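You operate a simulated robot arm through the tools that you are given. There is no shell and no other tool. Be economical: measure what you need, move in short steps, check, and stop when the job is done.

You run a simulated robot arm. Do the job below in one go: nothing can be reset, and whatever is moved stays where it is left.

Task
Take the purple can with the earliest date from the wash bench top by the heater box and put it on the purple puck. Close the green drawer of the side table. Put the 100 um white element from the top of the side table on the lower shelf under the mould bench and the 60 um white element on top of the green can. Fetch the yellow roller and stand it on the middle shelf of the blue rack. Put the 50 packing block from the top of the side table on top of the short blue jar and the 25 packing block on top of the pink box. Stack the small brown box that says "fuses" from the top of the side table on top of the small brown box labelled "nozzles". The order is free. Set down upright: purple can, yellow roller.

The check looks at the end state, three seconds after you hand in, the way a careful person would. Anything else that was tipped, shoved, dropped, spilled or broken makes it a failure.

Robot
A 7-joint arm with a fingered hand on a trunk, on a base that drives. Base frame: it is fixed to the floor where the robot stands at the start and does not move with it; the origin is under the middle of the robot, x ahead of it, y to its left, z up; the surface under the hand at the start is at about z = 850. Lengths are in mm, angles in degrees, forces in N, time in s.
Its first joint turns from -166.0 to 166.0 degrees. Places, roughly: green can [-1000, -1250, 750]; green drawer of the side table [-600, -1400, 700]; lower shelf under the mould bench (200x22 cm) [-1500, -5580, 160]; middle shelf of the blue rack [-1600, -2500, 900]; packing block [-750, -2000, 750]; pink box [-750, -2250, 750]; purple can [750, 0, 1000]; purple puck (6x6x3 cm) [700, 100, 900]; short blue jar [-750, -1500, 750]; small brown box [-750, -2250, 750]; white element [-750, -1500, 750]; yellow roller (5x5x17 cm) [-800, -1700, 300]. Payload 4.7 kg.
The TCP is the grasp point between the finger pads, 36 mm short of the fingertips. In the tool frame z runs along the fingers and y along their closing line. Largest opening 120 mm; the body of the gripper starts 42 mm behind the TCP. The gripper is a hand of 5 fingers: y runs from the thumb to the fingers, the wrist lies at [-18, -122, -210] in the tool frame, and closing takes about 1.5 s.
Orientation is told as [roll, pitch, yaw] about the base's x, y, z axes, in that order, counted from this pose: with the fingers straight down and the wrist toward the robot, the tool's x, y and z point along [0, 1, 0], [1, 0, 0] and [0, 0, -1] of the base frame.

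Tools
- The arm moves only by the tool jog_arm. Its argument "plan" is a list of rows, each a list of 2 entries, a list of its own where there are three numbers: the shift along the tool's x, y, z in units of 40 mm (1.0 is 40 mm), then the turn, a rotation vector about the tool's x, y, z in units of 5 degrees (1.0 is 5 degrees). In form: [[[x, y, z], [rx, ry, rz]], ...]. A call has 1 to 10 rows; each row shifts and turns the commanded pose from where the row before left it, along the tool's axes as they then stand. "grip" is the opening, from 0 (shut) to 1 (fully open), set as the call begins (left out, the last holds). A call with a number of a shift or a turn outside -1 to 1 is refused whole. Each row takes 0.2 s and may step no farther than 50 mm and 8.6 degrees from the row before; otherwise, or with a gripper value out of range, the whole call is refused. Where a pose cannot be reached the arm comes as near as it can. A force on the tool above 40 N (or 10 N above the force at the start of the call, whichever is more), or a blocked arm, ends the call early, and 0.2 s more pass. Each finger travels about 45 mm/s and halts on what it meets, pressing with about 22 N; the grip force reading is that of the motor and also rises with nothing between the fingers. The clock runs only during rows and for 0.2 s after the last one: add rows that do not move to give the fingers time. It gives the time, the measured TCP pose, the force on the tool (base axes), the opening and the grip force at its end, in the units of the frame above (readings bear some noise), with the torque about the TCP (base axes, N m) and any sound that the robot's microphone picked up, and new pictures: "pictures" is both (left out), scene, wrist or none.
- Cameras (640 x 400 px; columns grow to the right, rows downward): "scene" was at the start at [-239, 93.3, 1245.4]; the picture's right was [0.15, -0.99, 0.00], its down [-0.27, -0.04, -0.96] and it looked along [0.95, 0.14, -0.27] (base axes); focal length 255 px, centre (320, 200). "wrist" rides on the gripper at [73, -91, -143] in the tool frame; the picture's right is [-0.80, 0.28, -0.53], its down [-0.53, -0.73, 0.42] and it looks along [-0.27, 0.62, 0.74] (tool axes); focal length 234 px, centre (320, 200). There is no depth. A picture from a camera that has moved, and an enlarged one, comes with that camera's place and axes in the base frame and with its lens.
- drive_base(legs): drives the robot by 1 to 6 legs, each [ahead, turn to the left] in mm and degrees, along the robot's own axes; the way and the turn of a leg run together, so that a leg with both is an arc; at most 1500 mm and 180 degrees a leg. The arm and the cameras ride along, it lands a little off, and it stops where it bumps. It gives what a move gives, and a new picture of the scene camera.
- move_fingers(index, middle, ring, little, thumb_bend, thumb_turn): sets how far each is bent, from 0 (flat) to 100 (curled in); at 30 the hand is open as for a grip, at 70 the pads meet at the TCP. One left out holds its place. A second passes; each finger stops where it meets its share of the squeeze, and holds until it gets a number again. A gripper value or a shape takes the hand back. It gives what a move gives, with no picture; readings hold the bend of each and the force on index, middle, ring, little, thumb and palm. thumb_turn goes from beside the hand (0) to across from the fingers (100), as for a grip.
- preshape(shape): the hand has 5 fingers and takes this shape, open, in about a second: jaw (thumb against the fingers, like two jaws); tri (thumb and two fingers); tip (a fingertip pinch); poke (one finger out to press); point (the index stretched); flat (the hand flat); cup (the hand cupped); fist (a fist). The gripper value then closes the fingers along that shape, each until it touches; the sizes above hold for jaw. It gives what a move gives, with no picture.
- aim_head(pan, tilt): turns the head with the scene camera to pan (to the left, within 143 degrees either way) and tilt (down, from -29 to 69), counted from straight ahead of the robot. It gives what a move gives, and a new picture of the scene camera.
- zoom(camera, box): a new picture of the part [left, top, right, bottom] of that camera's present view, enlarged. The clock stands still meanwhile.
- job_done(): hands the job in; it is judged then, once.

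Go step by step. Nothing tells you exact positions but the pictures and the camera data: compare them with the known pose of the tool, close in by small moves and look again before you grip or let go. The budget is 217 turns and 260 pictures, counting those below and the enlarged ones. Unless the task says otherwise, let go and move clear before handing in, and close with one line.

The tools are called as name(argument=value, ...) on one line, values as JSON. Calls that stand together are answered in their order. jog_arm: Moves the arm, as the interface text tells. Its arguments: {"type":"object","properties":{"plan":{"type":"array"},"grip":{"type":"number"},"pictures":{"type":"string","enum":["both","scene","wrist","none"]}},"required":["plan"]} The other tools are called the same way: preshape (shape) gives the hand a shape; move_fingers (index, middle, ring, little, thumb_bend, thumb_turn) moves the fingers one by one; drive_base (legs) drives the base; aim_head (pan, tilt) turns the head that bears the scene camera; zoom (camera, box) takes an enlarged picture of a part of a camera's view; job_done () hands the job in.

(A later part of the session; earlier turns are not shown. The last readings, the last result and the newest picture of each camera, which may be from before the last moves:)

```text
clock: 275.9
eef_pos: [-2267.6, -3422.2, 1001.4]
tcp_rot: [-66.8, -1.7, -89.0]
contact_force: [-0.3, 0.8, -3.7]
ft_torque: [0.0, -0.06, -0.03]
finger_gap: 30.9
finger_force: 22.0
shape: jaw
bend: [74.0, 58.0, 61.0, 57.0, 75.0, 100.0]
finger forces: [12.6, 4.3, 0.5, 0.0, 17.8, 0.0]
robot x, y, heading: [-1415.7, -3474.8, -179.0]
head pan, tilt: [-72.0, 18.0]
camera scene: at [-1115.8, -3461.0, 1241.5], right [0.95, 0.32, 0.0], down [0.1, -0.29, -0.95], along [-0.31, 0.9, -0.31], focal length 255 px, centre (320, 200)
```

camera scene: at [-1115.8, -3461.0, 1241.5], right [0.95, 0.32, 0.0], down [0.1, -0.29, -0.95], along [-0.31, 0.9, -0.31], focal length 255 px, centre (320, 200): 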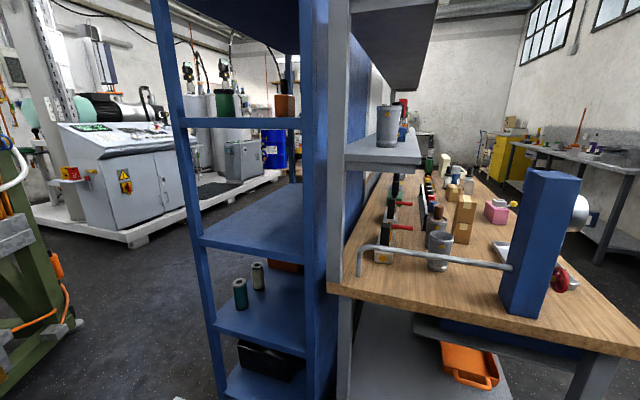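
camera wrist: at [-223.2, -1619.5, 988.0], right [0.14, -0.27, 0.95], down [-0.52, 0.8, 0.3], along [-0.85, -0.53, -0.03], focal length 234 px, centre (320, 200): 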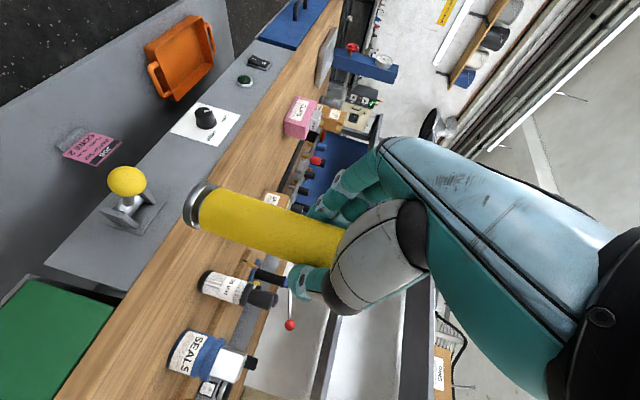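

The rack is clear: five shelves, an open end, and the middle one empty at z ≈ 900, spanning x from -1650 to -1345 with its end at y ≈ -2940. I'll go in from the open end. I'll position myself south of it, facing +y.

jog_arm(plan=[[[-0.8, 0, -0.34], [0, 0, 0]], [[-0.8, 0, -0.34], [0, 0, 0]], [[0, 0, 0], [0, 0, 0]]], pictures="none")

drive_base(legs=[[0, 66], [463, 0], [0, 101], [0, 102]])

aim_head(pan=10, tilt=12)

```text
clock: 276.7
eef_pos: [-2270.0, -3420.5, 1071.4]
tcp_rot: [-66.9, -1.7, -89.1]
contact_force: [-0.6, 0.0, -4.1]
ft_torque: [0.02, -0.05, 0.01]
finger_gap: 30.8
finger_force: 21.8
shape: jaw
bend: [74.0, 58.0, 61.0, 57.0, 75.0, 100.0]
finger forces: [12.6, 4.4, 0.5, 0.0, 17.8, 0.0]
robot x, y, heading: [-1417.3, -3477.8, -179.0]
head pan, tilt: [-72.0, 18.0]
```

```text
clock: 290.8
eef_pos: [-1481.4, -3053.7, 1070.3]
tcp_rot: [-66.8, -1.7, 176.0]
contact_force: [-0.7, 0.0, -3.3]
ft_torque: [-0.07, 0.0, 0.0]
finger_gap: 30.9
finger_force: 21.8
shape: jaw
bend: [74.0, 58.0, 61.0, 57.0, 75.0, 100.0]
finger forces: [12.8, 4.3, 0.3, 0.1, 17.5, 0.1]
robot x, y, heading: [-1607.6, -3899.1, 85.6]
head pan, tilt: [-72.0, 18.0]
camera scene: at [-1622.7, -4201.4, 1241.5], right [0.24, -0.97, 0.0], down [-0.3, -0.07, -0.95], along [0.92, 0.23, -0.31], focal length 255 px, centre (320, 200)
```

scene: 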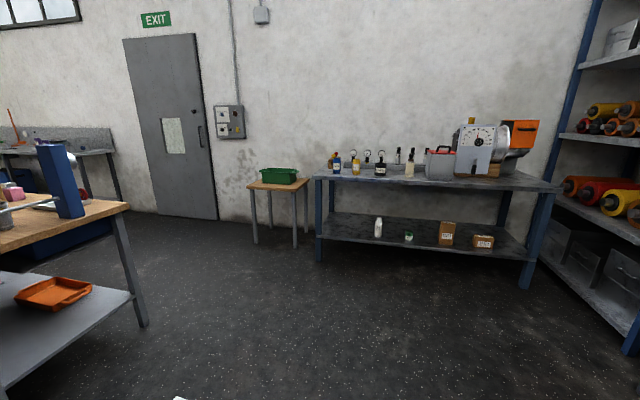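

```text
clock: 292.4
eef_pos: [-1482.3, -3053.6, 1071.7]
tcp_rot: [-66.8, -1.7, 176.0]
contact_force: [-0.2, 0.1, -3.6]
ft_torque: [-0.06, 0.0, 0.0]
finger_gap: 30.9
finger_force: 22.1
shape: jaw
bend: [74.0, 58.0, 61.0, 57.0, 75.0, 100.0]
finger forces: [12.8, 4.3, 0.3, 0.0, 17.5, 0.0]
robot x, y, heading: [-1608.1, -3899.7, 85.8]
head pan, tilt: [10.0, 12.0]
camera scene: at [-1722.8, -4131.1, 1251.2], right [0.99, 0.1, 0.0], down [0.02, -0.21, -0.98], along [-0.1, 0.97, -0.21], focal length 255 px, centre (320, 200)
```

scene: 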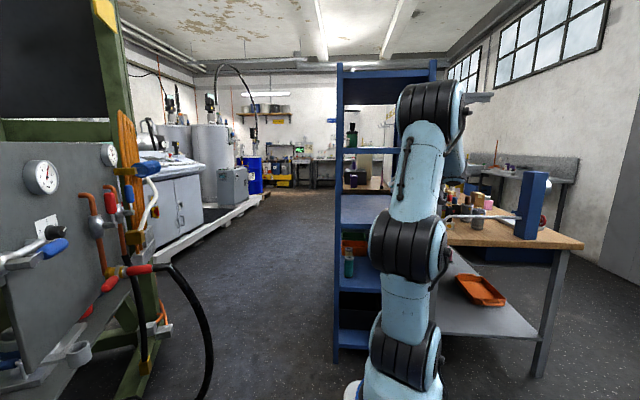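

I'm facing the rack's open end. I'll zoom to measure the middle shelf.

zoom(camera="scene", box=[320, 120, 420, 300])

jog_arm(plan=[[[0, 0, 0], [0, 0, 0]]], pictures="wrist")

```text
2.22 times, centred on (370, 210) of scene
camera zoom: at [-1722.8, -4131.1, 1251.2], right [0.99, 0.1, 0.0], down [0.02, -0.21, -0.98], along [-0.1, 0.97, -0.21], focal length 567 px, centre (209, 178)
```

zoom: 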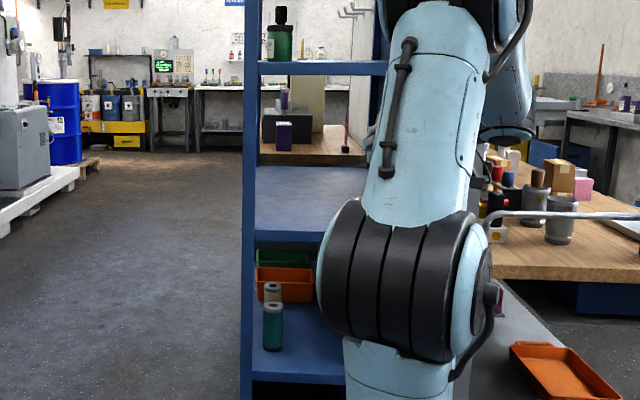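

```text
clock: 292.8
eef_pos: [-1482.2, -3053.5, 1070.7]
tcp_rot: [-66.8, -1.7, 176.0]
contact_force: [0.6, -0.6, -2.7]
ft_torque: [-0.05, -0.02, 0.03]
finger_gap: 31.1
finger_force: 22.4
shape: jaw
bend: [74.0, 58.0, 61.0, 57.0, 75.0, 100.0]
finger forces: [12.7, 4.2, 0.3, 0.0, 17.6, 0.0]
robot x, y, heading: [-1605.9, -3900.0, 86.2]
head pan, tilt: [10.0, 12.0]
camera wrist: at [-1402.2, -3220.8, 1056.7], right [-0.26, -0.15, 0.95], down [0.78, 0.55, 0.3], along [-0.57, 0.82, -0.03], focal length 234 px, centre (320, 200)
```

wrist: 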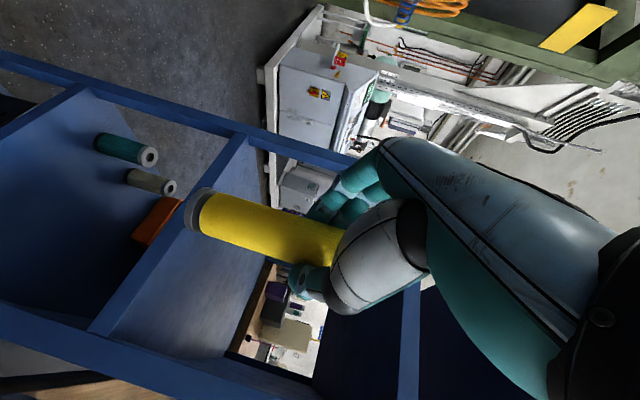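

The middle shelf surface is at z ≈ 855, x from -1743 to -1386, with its end at y ≈ -2855. The target spot is (-1565, -2760). I'll shift left, lower a bit, and drive in.

jog_arm(plan=[[[0.3, 0.86, 0.12], [0, 0, 0]], [[0.3, 0.86, 0.12], [0, 0, 0]], [[0.3, 0.86, 0.12], [0, 0, 0]], [[0.4, 0, 0.17], [0, 0, 0]], [[0, 0, 0], [0, 0, 0]]], pictures="none")

drive_base(legs=[[170, 0]])

jog_arm(plan=[[[0, 0, 0], [0, 0, 0]]], pictures="wrist")

```text
clock: 293.9
eef_pos: [-1585.5, -3047.4, 1017.2]
tcp_rot: [-66.8, -1.7, 175.9]
contact_force: [0.3, -0.5, -2.8]
ft_torque: [-0.09, -0.02, -0.02]
finger_gap: 30.7
finger_force: 21.8
shape: jaw
bend: [74.0, 58.0, 61.0, 57.0, 75.0, 100.0]
finger forces: [12.6, 4.7, 0.2, 0.1, 17.8, 0.1]
robot x, y, heading: [-1610.5, -3904.3, 85.7]
head pan, tilt: [10.0, 12.0]
```

```text
clock: 295.4
eef_pos: [-1573.0, -2879.4, 1018.2]
tcp_rot: [-66.7, -1.7, 175.9]
contact_force: [0.0, 0.7, -3.3]
ft_torque: [-0.07, 0.01, -0.03]
finger_gap: 30.9
finger_force: 21.5
shape: jaw
bend: [74.0, 58.0, 61.0, 57.0, 75.0, 100.0]
finger forces: [12.6, 4.7, 0.3, 0.0, 17.6, 0.0]
robot x, y, heading: [-1598.3, -3734.9, 85.7]
head pan, tilt: [10.0, 12.0]
camera scene: at [-1711.2, -3963.6, 1251.2], right [0.99, 0.1, 0.0], down [0.02, -0.21, -0.98], along [-0.1, 0.97, -0.21], focal length 255 px, centre (320, 200)
```

scene: 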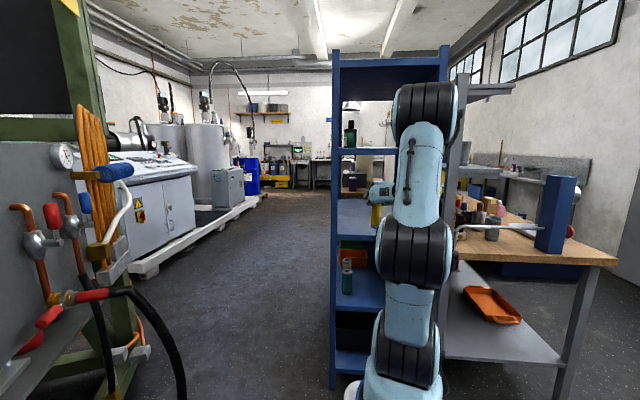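

```text
clock: 295.8
eef_pos: [-1573.5, -2880.2, 1016.1]
tcp_rot: [-66.7, -1.7, 176.0]
contact_force: [-0.2, -0.2, -3.6]
ft_torque: [-0.05, 0.0, 0.0]
finger_gap: 30.8
finger_force: 21.2
shape: jaw
bend: [74.0, 58.0, 61.0, 57.0, 75.0, 100.0]
finger forces: [12.7, 4.7, 0.2, 0.0, 17.7, 0.0]
robot x, y, heading: [-1596.3, -3730.3, 86.2]
head pan, tilt: [10.0, 12.0]
camera wrist: at [-1493.8, -3047.0, 1002.6], right [-0.26, -0.15, 0.95], down [0.78, 0.55, 0.3], along [-0.57, 0.82, -0.03], focal length 234 px, centre (320, 200)
```

wrist: 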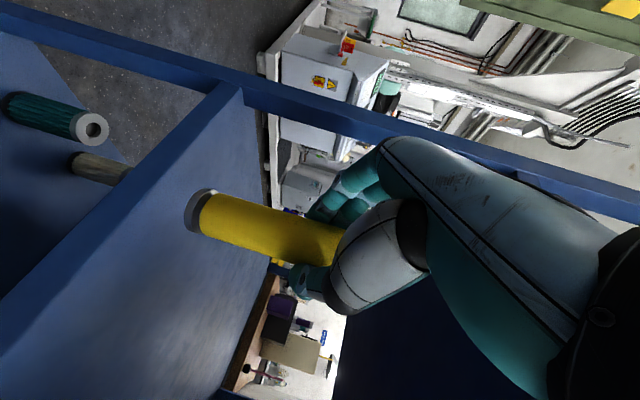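

The roller is at the shelf's end. Reach 110 mm farther in, then lower in stages.

jog_arm(plan=[[[-0.36, 0, 0.84], [0, 0, 0]], [[-0.36, 0, 0.84], [0, 0, 0]], [[-0.36, 0, 0.84], [0, 0, 0]], [[0.23, 0, 0.1], [0, 0, 0]], [[0.23, 0, 0.1], [0, 0, 0]], [[0.23, 0, 0.1], [0, 0, 0]], [[0, 0, 0], [0, 0, 0]]], pictures="wrist")

```text
clock: 297.4
eef_pos: [-1567.2, -2769.3, 986.8]
tcp_rot: [-66.8, -1.6, 176.0]
contact_force: [-0.4, 0.3, -4.2]
ft_torque: [-0.07, -0.02, -0.01]
finger_gap: 30.8
finger_force: 22.2
shape: jaw
bend: [74.0, 58.0, 61.0, 57.0, 75.0, 100.0]
finger forces: [12.7, 4.7, 0.4, 0.0, 17.5, 0.1]
robot x, y, heading: [-1594.8, -3729.2, 86.0]
head pan, tilt: [10.0, 12.0]
camera wrist: at [-1487.9, -2936.7, 972.4], right [-0.26, -0.15, 0.95], down [0.78, 0.55, 0.3], along [-0.57, 0.82, -0.03], focal length 234 px, centre (320, 200)
```

wrist: 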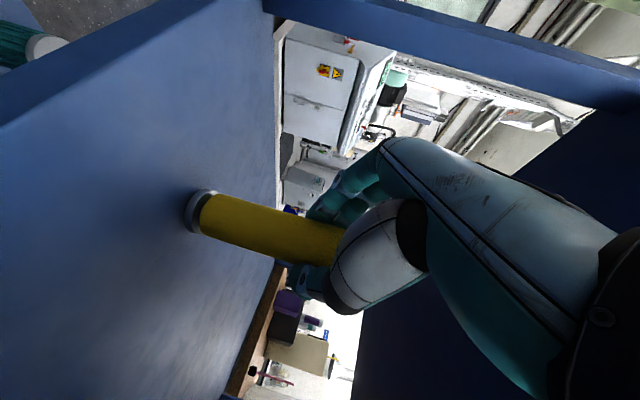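

Now lower until it touches.

jog_arm(plan=[[[0.09, 0, 0.04], [0, 0, 0]], [[0.09, 0, 0.04], [0, 0, 0]], [[0.07, 0, 0.03], [0, 0, 0]], [[0, 0, 0], [0, 0, 0]]], pictures="none")

jog_arm(plan=[[[0.06, 0, 0.025], [0, 0, 0]], [[0.05, 0, 0.02], [0, 0, 0]], [[0, 0, 0], [0, 0, 0]]], pictures="none")

```text
clock: 298.4
eef_pos: [-1566.4, -2769.4, 980.2]
tcp_rot: [-67.1, -1.7, 175.9]
contact_force: [-1.1, 1.6, 16.6]
ft_torque: [0.34, 0.23, 0.01]
finger_gap: 30.7
finger_force: 22.1
shape: jaw
bend: [74.0, 58.0, 61.0, 57.0, 75.0, 100.0]
finger forces: [14.0, 6.6, 1.4, 1.2, 17.8, 0.0]
robot x, y, heading: [-1591.4, -3732.0, 85.9]
head pan, tilt: [10.0, 12.0]
```

```text
clock: 299.2
eef_pos: [-1567.6, -2770.4, 976.2]
tcp_rot: [-67.3, -1.7, 175.9]
contact_force: [-5.4, 4.4, 38.0]
ft_torque: [0.87, 0.48, 0.07]
finger_gap: 31.5
finger_force: 21.7
shape: jaw
bend: [74.0, 57.0, 61.0, 57.0, 75.0, 100.0]
finger forces: [15.1, 8.3, 3.1, 3.1, 17.3, 0.0]
robot x, y, heading: [-1596.9, -3733.4, 86.3]
head pan, tilt: [10.0, 12.0]
```

Contact; I pressed a bit too far, so I'll ease up 5 mm before releasing.

jog_arm(plan=[[[-0.1, 0, -0.045], [0, 0, 0]], [[0, 0, 0], [0, 0, 0]]], pictures="none")

```text
clock: 299.8
eef_pos: [-1566.6, -2768.9, 978.2]
tcp_rot: [-66.8, -1.7, 175.8]
contact_force: [-2.9, 1.6, 27.0]
ft_torque: [0.66, 0.38, 0.07]
finger_gap: 31.3
finger_force: 22.1
shape: jaw
bend: [74.0, 58.0, 61.0, 57.0, 75.0, 100.0]
finger forces: [15.0, 7.1, 1.7, 1.9, 17.2, 0.1]
robot x, y, heading: [-1594.9, -3733.9, 86.0]
head pan, tilt: [10.0, 12.0]
```

jog_arm(plan=[[[-0.09, 0, -0.04], [0, 0, 0]], [[0, 0, 0], [0, 0, 0]]], pictures="wrist")

```text
clock: 300.4
eef_pos: [-1566.2, -2771.4, 977.2]
tcp_rot: [-66.6, -1.7, 176.0]
contact_force: [-1.5, 1.6, 11.4]
ft_torque: [0.25, 0.14, 0.03]
finger_gap: 31.7
finger_force: 21.9
shape: jaw
bend: [74.0, 58.0, 61.0, 57.0, 75.0, 100.0]
finger forces: [13.6, 5.5, 0.7, 1.1, 17.4, 0.1]
robot x, y, heading: [-1598.1, -3732.4, 86.0]
head pan, tilt: [10.0, 12.0]
camera wrist: at [-1486.5, -2938.3, 964.8], right [-0.26, -0.14, 0.95], down [0.78, 0.55, 0.3], along [-0.56, 0.82, -0.03], focal length 234 px, centre (320, 200)
```

wrist: 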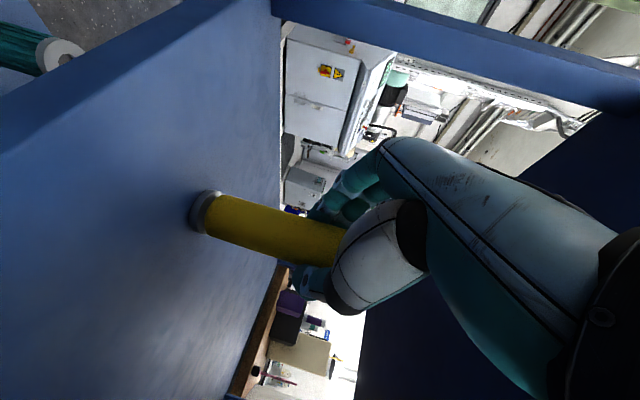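

Ease another 2 mm, then open wide.

jog_arm(plan=[[[-0.05, 0, -0.02], [0, 0, 0]], [[0, 0, 0], [0, 0, 0]]], pictures="none")

jog_arm(plan=[[[0, 0, 0], [0, 0, 0]], [[0, 0, 0], [0, 0, 0]], [[0, 0, 0], [0, 0, 0]], [[0, 0, 0], [0, 0, 0]], [[0, 0, 0], [0, 0, 0]], [[0, 0, 0], [0, 0, 0]], [[0, 0, 0], [0, 0, 0]]], grip=0.8, pictures="wrist")

```text
clock: 301.0
eef_pos: [-1565.4, -2770.6, 981.0]
tcp_rot: [-66.5, -1.8, 175.9]
contact_force: [-0.3, 0.0, -0.6]
ft_torque: [-0.03, 0.04, -0.03]
finger_gap: 31.3
finger_force: 22.1
shape: jaw
bend: [74.0, 58.0, 61.0, 57.0, 75.0, 100.0]
finger forces: [12.4, 4.6, 0.4, 0.6, 17.2, 0.1]
robot x, y, heading: [-1599.4, -3731.5, 85.9]
head pan, tilt: [10.0, 12.0]
```

```text
clock: 302.6
eef_pos: [-1566.2, -2770.6, 981.8]
tcp_rot: [-66.8, -1.7, 176.0]
contact_force: [0.3, -0.6, 1.0]
ft_torque: [0.01, -0.02, 0.01]
finger_gap: 96.0
finger_force: 0.1
shape: jaw
bend: [26.0, 34.0, 32.0, 33.0, 52.0, 99.0]
finger forces: [0.1, 0.0, 0.0, 0.0, 0.0, 0.0]
robot x, y, heading: [-1597.2, -3730.7, 85.5]
head pan, tilt: [10.0, 12.0]
camera wrist: at [-1486.7, -2937.6, 967.9], right [-0.26, -0.15, 0.95], down [0.78, 0.55, 0.3], along [-0.57, 0.82, -0.03], focal length 234 px, centre (320, 200)
```

wrist: 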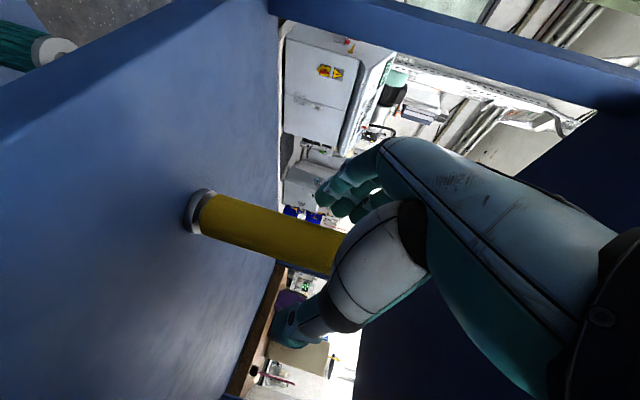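

The roller stands free. Withdraw straight back.

jog_arm(plan=[[[0.2, 0, -0.46], [0, 0, 0]], [[0.36, 0, -0.84], [0, 0, 0]], [[0.36, 0, -0.84], [0, 0, 0]], [[0.36, 0, -0.84], [0, 0, 0]], [[0.36, 0, -0.84], [0, 0, 0]], [[0, 0, 0], [0, 0, 0]]], pictures="wrist")

```text
clock: 304.0
eef_pos: [-1576.1, -2934.9, 981.2]
tcp_rot: [-66.8, -1.8, 176.0]
contact_force: [-0.9, 0.1, 0.0]
ft_torque: [0.01, -0.02, -0.02]
finger_gap: 95.8
finger_force: 0.0
shape: jaw
bend: [26.0, 34.0, 32.0, 33.0, 52.0, 99.0]
finger forces: [0.0, 0.0, 0.1, 0.0, 0.1, 0.0]
robot x, y, heading: [-1595.4, -3733.0, 85.5]
head pan, tilt: [10.0, 12.0]
camera wrist: at [-1496.7, -3102.0, 967.0], right [-0.26, -0.15, 0.95], down [0.78, 0.55, 0.3], along [-0.57, 0.82, -0.03], focal length 234 px, centre (320, 200)
```

wrist: 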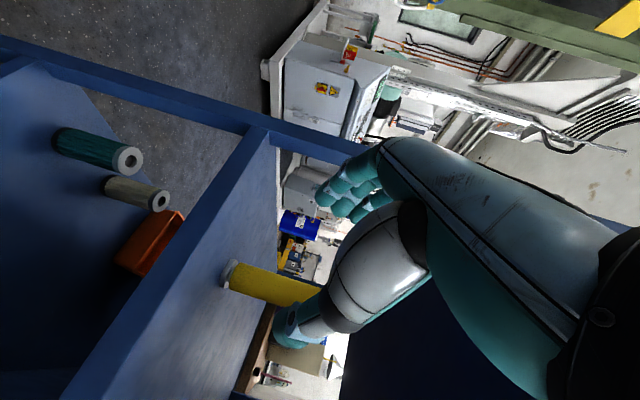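

The roller stands on the middle shelf. Now the 100 um element: I'll drive back round to the diagonal spot in front of the side table.

drive_base(legs=[[-350, 0], [0, -62.3], [1000, 0], [567, 0], [0, 39.8], [1123, 0]])

drive_base(legs=[[0, 81.1]])

```text
clock: 323.9
eef_pos: [696.9, -1769.7, 982.0]
tcp_rot: [-66.8, -1.7, 152.3]
contact_force: [0.2, -1.0, -0.2]
ft_torque: [0.0, -0.01, -0.01]
finger_gap: 95.5
finger_force: 0.1
shape: jaw
bend: [26.0, 34.0, 32.0, 33.0, 52.0, 99.0]
finger forces: [0.1, 0.0, 0.0, 0.0, 0.0, 0.0]
robot x, y, heading: [358.2, -2495.1, 62.2]
head pan, tilt: [10.0, 12.0]
camera scene: at [162.3, -2660.0, 1251.2], right [0.95, -0.3, 0.0], down [-0.06, -0.2, -0.98], along [0.3, 0.93, -0.21], focal length 255 px, centre (320, 200)
```

scene: 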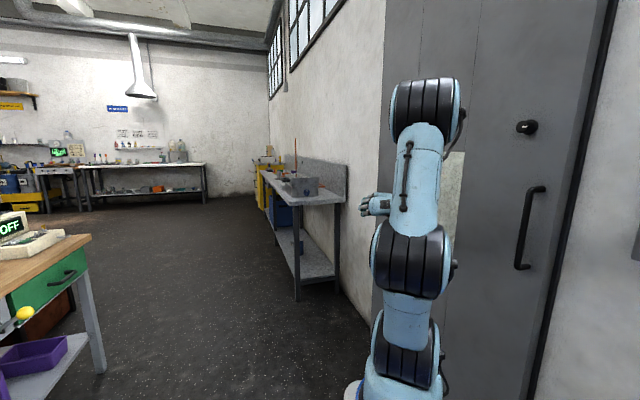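

```text
clock: 327.8
eef_pos: [-301.4, -2045.7, 981.8]
tcp_rot: [-66.9, -1.7, -126.5]
contact_force: [-0.3, 1.0, -0.1]
ft_torque: [0.0, -0.02, -0.01]
finger_gap: 95.7
finger_force: 0.1
shape: jaw
bend: [26.0, 34.0, 32.0, 33.0, 52.0, 99.0]
finger forces: [0.0, 0.0, 0.1, 0.0, 0.0, 0.0]
robot x, y, heading: [355.1, -2494.3, 143.5]
head pan, tilt: [10.0, 12.0]
camera scene: at [491.5, -2713.1, 1251.2], right [0.45, 0.89, 0.0], down [0.19, -0.09, -0.98], along [-0.87, 0.44, -0.21], focal length 255 px, centre (320, 200)
```

scene: 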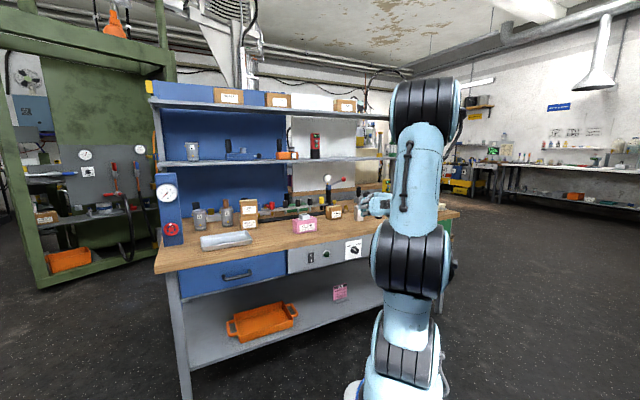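

I'm at the diagonal spot. Shift right onto the element's line, lower to z ≈ 915, drive in, and look.

jog_arm(plan=[[[0.5, -0.5, 0.2], [0, 0, 0]], [[0.5, -0.45, 0.2], [0, 0, 0]], [[0.5, 0, 0.22], [0, 0, 0]], [[0, 0, 0], [0, 0, 0]]], grip=0.7, pictures="none")

drive_base(legs=[[370, 0]])

jog_arm(plan=[[[0, 0, 0], [0, 0, 0]]], pictures="wrist")

```text
clock: 328.8
eef_pos: [-279.2, -2016.4, 914.1]
tcp_rot: [-66.9, -1.7, -126.6]
contact_force: [0.5, 0.6, -0.2]
ft_torque: [0.01, 0.0, -0.03]
finger_gap: 84.2
finger_force: 0.0
shape: jaw
bend: [27.0, 37.0, 35.0, 35.0, 60.0, 99.0]
finger forces: [0.0, 0.1, 0.0, 0.1, 0.0, 0.1]
robot x, y, heading: [357.3, -2493.9, 143.5]
head pan, tilt: [10.0, 12.0]
```

```text
clock: 331.2
eef_pos: [-587.4, -1795.1, 916.0]
tcp_rot: [-66.8, -1.6, -126.2]
contact_force: [-0.3, 0.4, -0.2]
ft_torque: [0.0, -0.03, -0.01]
finger_gap: 84.2
finger_force: 0.0
shape: jaw
bend: [27.0, 37.0, 35.0, 35.0, 60.0, 99.0]
finger forces: [0.0, 0.0, 0.1, 0.0, 0.1, 0.0]
robot x, y, heading: [53.6, -2266.1, 143.7]
head pan, tilt: [10.0, 12.0]
camera scene: at [187.3, -2486.2, 1251.2], right [0.44, 0.9, 0.0], down [0.19, -0.09, -0.98], along [-0.88, 0.43, -0.21], focal length 255 px, centre (320, 200)
```

scene: 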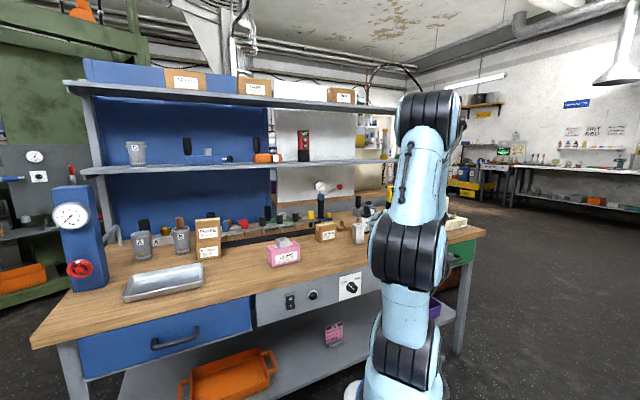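

```text
clock: 331.6
eef_pos: [-587.6, -1794.3, 914.9]
tcp_rot: [-66.8, -1.7, -126.3]
contact_force: [0.4, 0.9, -1.1]
ft_torque: [0.03, 0.0, 0.0]
finger_gap: 84.5
finger_force: 0.0
shape: jaw
bend: [27.0, 37.0, 35.0, 35.0, 60.0, 99.0]
finger forces: [0.1, 0.0, 0.0, 0.0, 0.0, 0.0]
robot x, y, heading: [53.0, -2266.4, 143.7]
head pan, tilt: [10.0, 12.0]
camera wrist: at [-404.4, -1816.8, 900.7], right [-0.01, -0.3, 0.95], down [-0.04, 0.95, 0.3], along [-1.0, -0.04, -0.03], focal length 234 px, centre (320, 200)
```

wrist: 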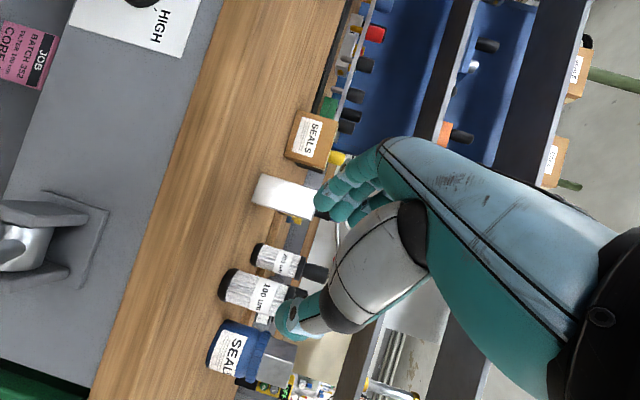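

The element is about 184 mm ahead and 9 mm to the right. Correct, lower a little, and advance most of the way.

jog_arm(plan=[[[0.25, -0.12, 0.1], [0, 0, 0]], [[0.25, -0.12, 0.1], [0, 0, 0]], [[-0.36, 0, 0.84], [0, 0, 0]], [[-0.36, 0, 0.84], [0, 0, 0]], [[-0.36, 0, 0.84], [0, 0, 0]], [[0, 0, 0], [0, 0, 0]]], pictures="wrist")

```text
clock: 333.0
eef_pos: [-672.0, -1722.1, 893.7]
tcp_rot: [-66.8, -1.7, -126.3]
contact_force: [-0.2, -0.6, 0.8]
ft_torque: [-0.01, 0.0, -0.04]
finger_gap: 84.3
finger_force: 0.0
shape: jaw
bend: [27.0, 37.0, 35.0, 35.0, 60.0, 99.0]
finger forces: [0.0, 0.1, 0.1, 0.0, 0.0, 0.0]
robot x, y, heading: [55.5, -2264.7, 143.8]
head pan, tilt: [10.0, 12.0]
camera wrist: at [-488.5, -1744.0, 879.1], right [-0.01, -0.3, 0.95], down [-0.04, 0.95, 0.3], along [-1.0, -0.04, -0.03], focal length 234 px, centre (320, 200)
```

wrist: 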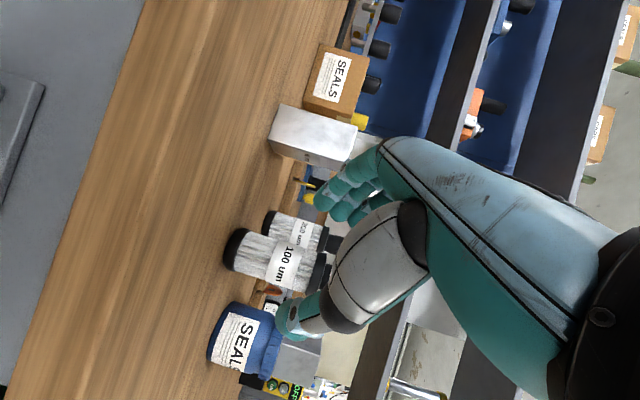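

78 mm to go, dead ahead. Advance and grip.

jog_arm(plan=[[[-0.36, 0, 0.84], [0, 0, 0]], [[-0.36, 0, 0.84], [0, 0, 0]], [[0, 0, 0], [0, 0, 0]]], pictures="wrist")

jog_arm(plan=[[[0, 0, 0], [0, 0, 0]], [[0, 0, 0], [0, 0, 0]], [[0, 0, 0], [0, 0, 0]], [[0, 0, 0], [0, 0, 0]], [[0, 0, 0], [0, 0, 0]], [[0, 0, 0], [0, 0, 0]]], grip=0.15, pictures="wrist")

```text
clock: 333.8
eef_pos: [-729.9, -1679.4, 893.2]
tcp_rot: [-66.8, -1.8, -126.3]
contact_force: [-0.6, 0.0, 0.0]
ft_torque: [0.01, 0.03, -0.02]
finger_gap: 84.3
finger_force: 0.1
shape: jaw
bend: [27.0, 37.0, 35.0, 35.0, 60.0, 99.0]
finger forces: [0.0, 0.0, 0.1, 0.0, 0.1, 0.1]
robot x, y, heading: [51.5, -2265.9, 143.7]
head pan, tilt: [10.0, 12.0]
camera wrist: at [-546.9, -1702.4, 879.1], right [-0.01, -0.3, 0.95], down [-0.04, 0.95, 0.3], along [-1.0, -0.04, -0.03], focal length 234 px, centre (320, 200)
```

wrist: 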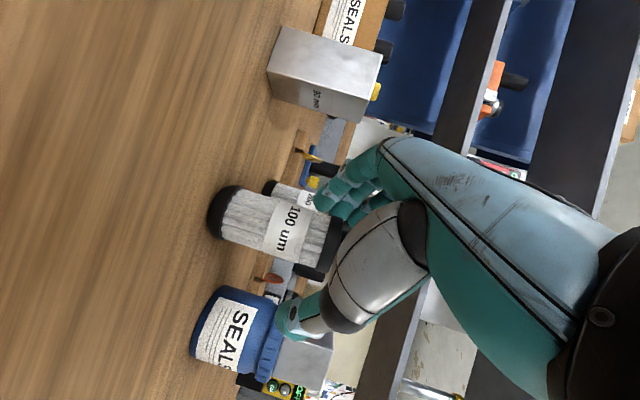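

```text
clock: 335.2
eef_pos: [-730.3, -1680.0, 893.3]
tcp_rot: [-66.7, -1.7, -126.2]
contact_force: [-0.8, 0.5, 2.2]
ft_torque: [-0.04, 0.06, -0.04]
finger_gap: 23.0
finger_force: 22.1
shape: jaw
bend: [74.0, 72.0, 65.0, 63.0, 78.0, 100.0]
finger forces: [13.2, 0.4, 0.0, 0.0, 12.3, 0.1]
robot x, y, heading: [50.3, -2266.6, 143.7]
head pan, tilt: [10.0, 12.0]
camera wrist: at [-546.8, -1702.4, 879.6], right [-0.01, -0.3, 0.95], down [-0.04, 0.95, 0.3], along [-1.0, -0.04, -0.03], focal length 234 px, centre (320, 200)
```

wrist: 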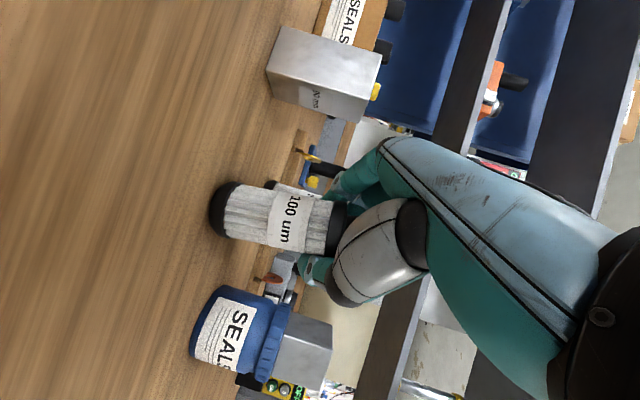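

It has gripped on the handle. Lift 45 mm and check.

jog_arm(plan=[[[-0.25, 0, -0.1], [0, 0, 0]], [[-0.35, 0, -0.15], [0, 0, 0]], [[-0.45, 0, -0.19], [0, 0, 0]], [[0, 0, 0], [0, 0, 0]]], grip=0.05, pictures="wrist")

```text
clock: 336.2
eef_pos: [-729.0, -1677.9, 939.7]
tcp_rot: [-66.8, -1.7, -126.3]
contact_force: [0.5, 0.5, 0.0]
ft_torque: [0.02, -0.02, 0.01]
finger_gap: 23.0
finger_force: 22.3
shape: jaw
bend: [74.0, 72.0, 65.0, 63.0, 78.0, 100.0]
finger forces: [12.7, 0.3, 0.1, 0.0, 12.2, 0.1]
robot x, y, heading: [54.6, -2263.6, 143.4]
head pan, tilt: [10.0, 12.0]
camera wrist: at [-545.6, -1700.1, 924.1], right [-0.01, -0.3, 0.95], down [-0.04, 0.95, 0.3], along [-1.0, -0.04, -0.03], focal length 234 px, centre (320, 200)
```

wrist: 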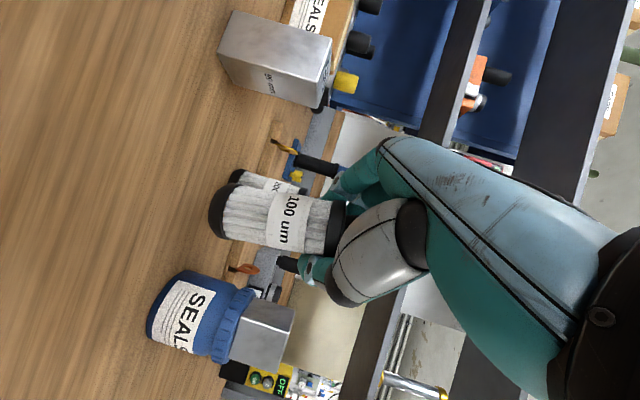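

The element hangs securely. Raise, draw the arm back, and reverse away from the table.

jog_arm(plan=[[[-0.75, 0, -0.3], [0, 0, 0]], [[-0.75, 0, -0.3], [0, 0, 0]], [[0.33, 0, -0.8], [0, 0, 0]], [[0.33, 0, -0.8], [0, 0, 0]], [[0.33, 0, -0.8], [0, 0, 0]], [[0.33, 0, -0.8], [0, 0, 0]], [[0.33, 0, -0.8], [0, 0, 0]], [[0, 0, 0], [0, 0, 0]]], pictures="wrist")

drive_base(legs=[[-370, 0], [0, 97.5], [1100, 0], [0, -12.7]])

```text
clock: 338.0
eef_pos: [-589.2, -1777.6, 1004.3]
tcp_rot: [-66.8, -1.7, -126.3]
contact_force: [-0.3, -0.3, -0.9]
ft_torque: [0.05, 0.0, 0.04]
finger_gap: 22.9
finger_force: 21.8
shape: jaw
bend: [74.0, 72.0, 65.0, 63.0, 78.0, 100.0]
finger forces: [12.6, 0.1, 0.0, 0.0, 11.9, 0.1]
robot x, y, heading: [54.1, -2268.9, 143.8]
head pan, tilt: [10.0, 12.0]
camera wrist: at [-405.4, -1799.7, 989.2], right [-0.01, -0.3, 0.95], down [-0.04, 0.95, 0.3], along [-1.0, -0.04, -0.03], focal length 234 px, centre (320, 200)
```

wrist: 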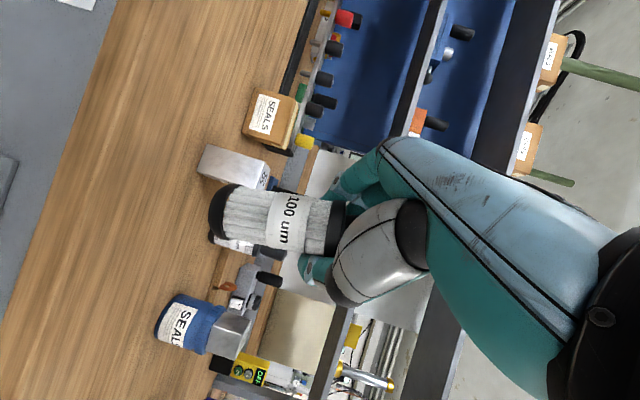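

```text
clock: 350.6
eef_pos: [-699.8, -4073.6, 1002.3]
tcp_rot: [-66.9, -1.7, -40.8]
contact_force: [-0.4, -0.4, -0.6]
ft_torque: [0.0, -0.02, 0.01]
finger_gap: 22.7
finger_force: 22.1
shape: jaw
bend: [74.0, 72.0, 65.0, 63.0, 78.0, 100.0]
finger forces: [12.5, 0.2, 0.0, 0.1, 12.0, 0.0]
robot x, y, heading: [-163.3, -3471.8, -131.1]
head pan, tilt: [10.0, 12.0]
camera scene: at [65.6, -3353.8, 1251.2], right [-0.86, 0.51, 0.0], down [0.11, 0.18, -0.98], along [-0.5, -0.84, -0.21], focal length 255 px, centre (320, 200)
```

scene: 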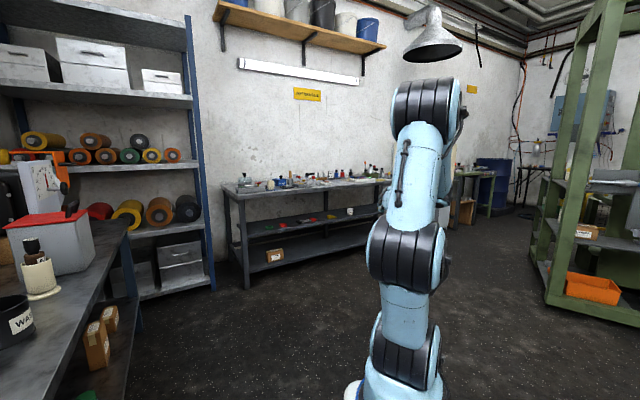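

The mould bench is ahead, with its lower shelf mostly empty. Drive to about (-1010, -4450) and face it.

drive_base(legs=[[1294, 0], [0, 41.1]])

aim_head(pan=10, tilt=30)

```text
clock: 359.1
eef_pos: [-1021.9, -5254.0, 1004.0]
tcp_rot: [-66.9, -1.7, 0.2]
contact_force: [0.2, 0.1, -1.1]
ft_torque: [0.01, 0.01, 0.0]
finger_gap: 22.5
finger_force: 21.9
shape: jaw
bend: [74.0, 72.0, 65.0, 63.0, 78.0, 100.0]
finger forces: [12.2, 0.1, 0.1, 0.1, 11.7, 0.1]
robot x, y, heading: [-1011.3, -4442.4, -89.7]
head pan, tilt: [10.0, 12.0]
camera scene: at [-915.7, -4208.1, 1251.2], right [-0.98, -0.18, 0.0], down [-0.04, 0.2, -0.98], along [0.17, -0.96, -0.21], focal length 255 px, centre (320, 200)
```

scene: 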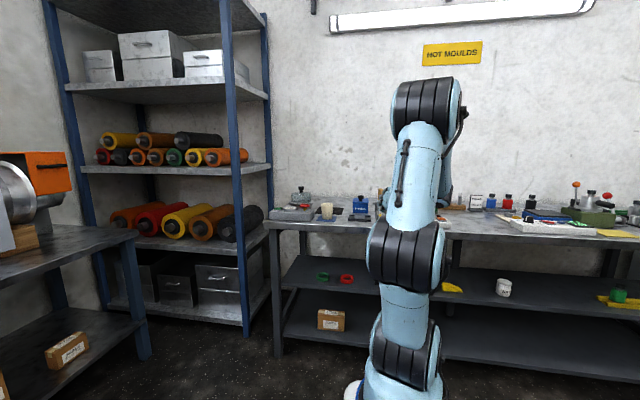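

```text
clock: 359.9
eef_pos: [-1021.4, -5254.0, 1003.7]
tcp_rot: [-66.8, -1.7, 0.2]
contact_force: [1.0, 0.7, -2.5]
ft_torque: [-0.05, 0.01, -0.01]
finger_gap: 22.4
finger_force: 22.1
shape: jaw
bend: [74.0, 72.0, 65.0, 63.0, 78.0, 100.0]
finger forces: [12.2, 0.1, 0.0, 0.0, 11.8, 0.1]
robot x, y, heading: [-1010.1, -4445.5, -90.0]
head pan, tilt: [10.0, 30.0]
camera scene: at [-916.2, -4205.4, 1222.2], right [-0.98, -0.18, 0.0], down [-0.09, 0.49, -0.87], along [0.15, -0.85, -0.5], focal length 255 px, centre (320, 200)
```

scene: 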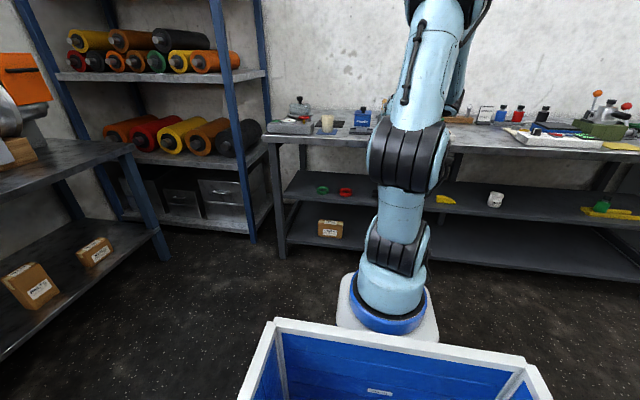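

The lower shelf's front edge is at y ≈ -5437, with its surface around z 160; the spot near x = -1020 is free. Lower the hand in front of it.

jog_arm(plan=[[[0.81, 0, 0.343], [0, 0, 0]], [[0.81, 0, 0.343], [0, 0, 0]], [[0.81, 0, 0.343], [0, 0, 0]], [[0.81, 0, 0.343], [0, 0, 0]], [[0.81, 0, 0.343], [0, 0, 0]], [[0.81, 0, 0.343], [0, 0, 0]], [[0.81, 0, 0.343], [0, 0, 0]], [[0.81, 0, 0.343], [0, 0, 0]], [[0.81, 0, 0.343], [0, 0, 0]], [[0.81, 0, 0.343], [0, 0, 0]]], pictures="none")

jog_arm(plan=[[[0.81, 0, 0.343], [0, 0, 0]], [[0.81, 0, 0.343], [0, 0, 0]], [[0.81, 0, 0.343], [0, 0, 0]], [[0.81, 0, 0.343], [0, 0, 0]], [[0.81, 0, 0.343], [0, 0, 0]], [[0.81, 0, 0.343], [0, 0, 0]], [[0.81, 0, 0.343], [0, 0, 0]], [[0.81, 0, 0.343], [0, 0, 0]], [[0.81, 0, 0.343], [0, 0, 0]], [[0, 0, 0], [0, 0, 0]]], pictures="wrist")

```text
clock: 362.1
eef_pos: [-1011.4, -5252.7, 651.4]
tcp_rot: [-66.9, -1.7, 0.2]
contact_force: [1.1, 0.6, -0.7]
ft_torque: [0.0, 0.03, -0.01]
finger_gap: 22.6
finger_force: 22.1
shape: jaw
bend: [74.0, 72.0, 65.0, 63.0, 78.0, 100.0]
finger forces: [12.2, 0.0, 0.0, 0.0, 11.7, 0.0]
robot x, y, heading: [-1008.1, -4446.2, -89.8]
head pan, tilt: [10.0, 30.0]
```

```text
clock: 364.3
eef_pos: [-1000.6, -5250.8, 335.7]
tcp_rot: [-66.8, -1.7, 0.3]
contact_force: [0.5, 0.5, -0.4]
ft_torque: [0.0, 0.0, -0.02]
finger_gap: 22.5
finger_force: 21.8
shape: jaw
bend: [74.0, 72.0, 65.0, 63.0, 78.0, 100.0]
finger forces: [12.1, 0.0, 0.0, 0.0, 11.6, 0.0]
robot x, y, heading: [-1010.1, -4445.4, -89.8]
head pan, tilt: [10.0, 30.0]
camera wrist: at [-1092.6, -5091.8, 320.3], right [0.25, 0.17, 0.95], down [-0.74, -0.6, 0.3], along [0.62, -0.78, -0.03], focal length 234 px, centre (320, 200)
```

wrist: 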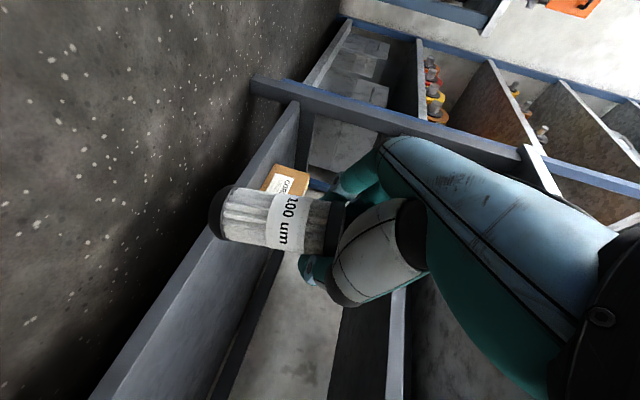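

The shelf is in view. Lower 25 mm more and drive in 265 mm.

jog_arm(plan=[[[0.58, 0, 0.25], [0, 0, 0]], [[0, 0, 0], [0, 0, 0]]], pictures="none")

drive_base(legs=[[265, 0]])

jog_arm(plan=[[[0, 0, 0], [0, 0, 0]]], pictures="wrist")

```text
clock: 364.9
eef_pos: [-1000.0, -5249.6, 309.0]
tcp_rot: [-66.8, -1.7, 0.1]
contact_force: [0.4, 0.2, -2.3]
ft_torque: [-0.01, 0.02, -0.04]
finger_gap: 22.8
finger_force: 21.7
shape: jaw
bend: [74.0, 72.0, 65.0, 63.0, 78.0, 100.0]
finger forces: [12.2, 0.0, 0.0, 0.0, 11.6, 0.1]
robot x, y, heading: [-1007.5, -4447.3, -89.9]
head pan, tilt: [10.0, 30.0]
```

```text
clock: 366.7
eef_pos: [-993.4, -5509.2, 309.9]
tcp_rot: [-66.8, -1.8, 0.5]
contact_force: [-1.0, 0.0, -2.0]
ft_torque: [0.01, -0.01, 0.0]
finger_gap: 22.8
finger_force: 22.1
shape: jaw
bend: [74.0, 72.0, 65.0, 63.0, 78.0, 100.0]
finger forces: [12.1, 0.1, 0.0, 0.0, 11.6, 0.0]
robot x, y, heading: [-1010.2, -4706.7, -89.8]
head pan, tilt: [10.0, 30.0]
camera scene: at [-916.1, -4465.4, 1222.1], right [-0.98, -0.18, 0.0], down [-0.09, 0.49, -0.87], along [0.16, -0.85, -0.5], focal length 255 px, centre (320, 200)
```

scene: 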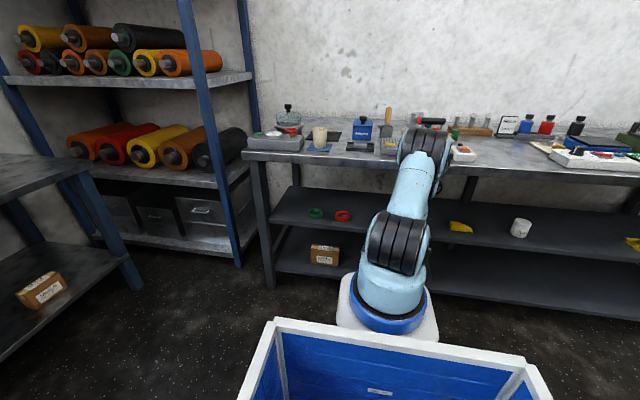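

```text
clock: 367.1
eef_pos: [-993.8, -5508.5, 311.1]
tcp_rot: [-66.7, -1.8, 0.5]
contact_force: [-0.6, 0.3, -1.8]
ft_torque: [0.0, 0.0, 0.01]
finger_gap: 22.6
finger_force: 21.7
shape: jaw
bend: [74.0, 72.0, 65.0, 63.0, 78.0, 100.0]
finger forces: [12.1, 0.1, 0.0, 0.0, 11.5, 0.0]
robot x, y, heading: [-1004.3, -4708.6, -89.3]
head pan, tilt: [10.0, 30.0]
camera wrist: at [-1086.3, -5350.7, 295.1], right [0.25, 0.17, 0.95], down [-0.74, -0.61, 0.3], along [0.63, -0.78, -0.03], focal length 234 px, centre (320, 200)
```

wrist: 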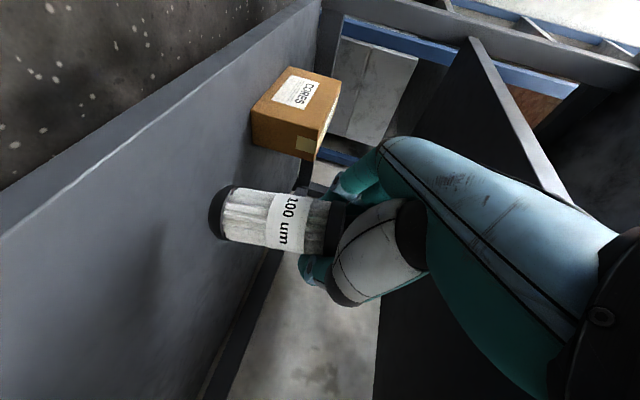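

The element is over the lower shelf, with the CORES box safely aside. Lower it in stages.

jog_arm(plan=[[[0.4, 0, 0.17], [0, 0, 0]], [[0.4, 0, 0.17], [0, 0, 0]], [[0.15, 0, 0.06], [0, 0, 0]], [[0, 0, 0], [0, 0, 0]]], pictures="none")

jog_arm(plan=[[[0.07, 0, 0.03], [0, 0, 0]], [[0.07, 0, 0.03], [0, 0, 0]], [[0, 0, 0], [0, 0, 0]]], pictures="wrist")

```text
clock: 368.1
eef_pos: [-992.1, -5509.9, 268.2]
tcp_rot: [-66.8, -1.7, 0.5]
contact_force: [-0.2, -0.5, -1.6]
ft_torque: [0.0, 0.02, -0.05]
finger_gap: 22.4
finger_force: 22.3
shape: jaw
bend: [74.0, 72.0, 65.0, 63.0, 78.0, 100.0]
finger forces: [12.1, 0.0, 0.0, 0.0, 11.6, 0.0]
robot x, y, heading: [-1007.0, -4707.1, -89.7]
head pan, tilt: [10.0, 30.0]
```

```text
clock: 368.9
eef_pos: [-993.2, -5509.4, 263.0]
tcp_rot: [-66.8, -1.8, 0.4]
contact_force: [-0.3, -0.1, -1.2]
ft_torque: [-0.01, 0.02, 0.0]
finger_gap: 22.7
finger_force: 22.2
shape: jaw
bend: [74.0, 72.0, 65.0, 63.0, 78.0, 100.0]
finger forces: [12.1, 0.1, 0.0, 0.0, 11.5, 0.0]
robot x, y, heading: [-1006.7, -4707.8, -89.4]
head pan, tilt: [10.0, 30.0]
camera wrist: at [-1085.3, -5350.9, 248.1], right [0.25, 0.17, 0.95], down [-0.74, -0.61, 0.3], along [0.63, -0.78, -0.03], focal length 234 px, centre (320, 200)
```

wrist: 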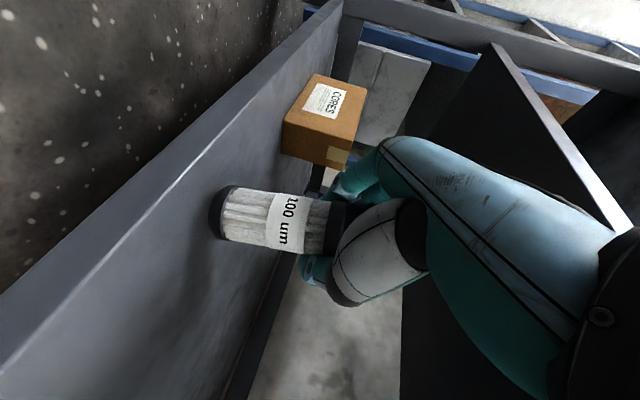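

jog_arm(plan=[[[0.08, 0, 0.035], [0, 0, 0]], [[0.08, 0, 0.035], [0, 0, 0]], [[0, 0, 0], [0, 0, 0]]], pictures="none")

jog_arm(plan=[[[0.06, 0, 0.025], [0, 0, 0]], [[0, 0, 0], [0, 0, 0]]], pictures="none")

```text
clock: 369.7
eef_pos: [-992.0, -5510.5, 253.8]
tcp_rot: [-66.7, -1.7, 0.5]
contact_force: [0.0, 0.9, -0.9]
ft_torque: [-0.02, 0.0, 0.0]
finger_gap: 22.5
finger_force: 22.1
shape: jaw
bend: [74.0, 72.0, 65.0, 63.0, 78.0, 100.0]
finger forces: [12.0, 0.1, 0.0, 0.1, 11.5, 0.0]
robot x, y, heading: [-1005.5, -4707.4, -89.4]
head pan, tilt: [10.0, 30.0]
```

```text
clock: 370.3
eef_pos: [-993.7, -5509.0, 252.9]
tcp_rot: [-66.9, -1.7, 0.6]
contact_force: [0.6, -0.4, 8.4]
ft_torque: [-0.04, -0.18, 0.0]
finger_gap: 22.5
finger_force: 21.9
shape: jaw
bend: [74.0, 72.0, 65.0, 63.0, 78.0, 100.0]
finger forces: [13.0, 0.4, 0.1, 0.0, 12.3, 0.0]
robot x, y, heading: [-1011.8, -4703.7, -89.6]
head pan, tilt: [10.0, 30.0]
```

Contact (8 N). Release, check, and withdraw straight back.

jog_arm(plan=[[[-0.02, 0, -0.01], [0, 0, 0]], [[0, 0, 0], [0, 0, 0]], [[0, 0, 0], [0, 0, 0]], [[0, 0, 0], [0, 0, 0]], [[0, 0, 0], [0, 0, 0]], [[0, 0, 0], [0, 0, 0]]], grip=0.75, pictures="wrist")

```text
clock: 371.7
eef_pos: [-993.2, -5509.5, 253.6]
tcp_rot: [-66.8, -1.8, 0.5]
contact_force: [-0.2, -0.3, -0.1]
ft_torque: [-0.01, 0.01, 0.0]
finger_gap: 89.9
finger_force: 0.0
shape: jaw
bend: [26.0, 36.0, 34.0, 34.0, 56.0, 99.0]
finger forces: [0.0, 0.0, 0.0, 0.0, 0.0, 0.1]
robot x, y, heading: [-1006.5, -4705.8, -89.6]
head pan, tilt: [10.0, 30.0]
camera wrist: at [-1084.9, -5350.6, 239.2], right [0.25, 0.17, 0.95], down [-0.74, -0.61, 0.3], along [0.63, -0.78, -0.03], focal length 234 px, centre (320, 200)
```

wrist: 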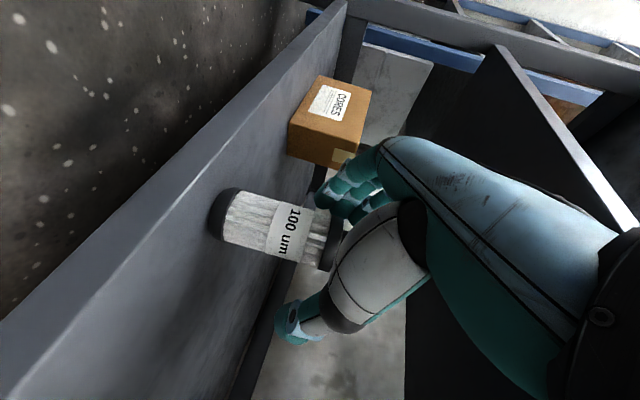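

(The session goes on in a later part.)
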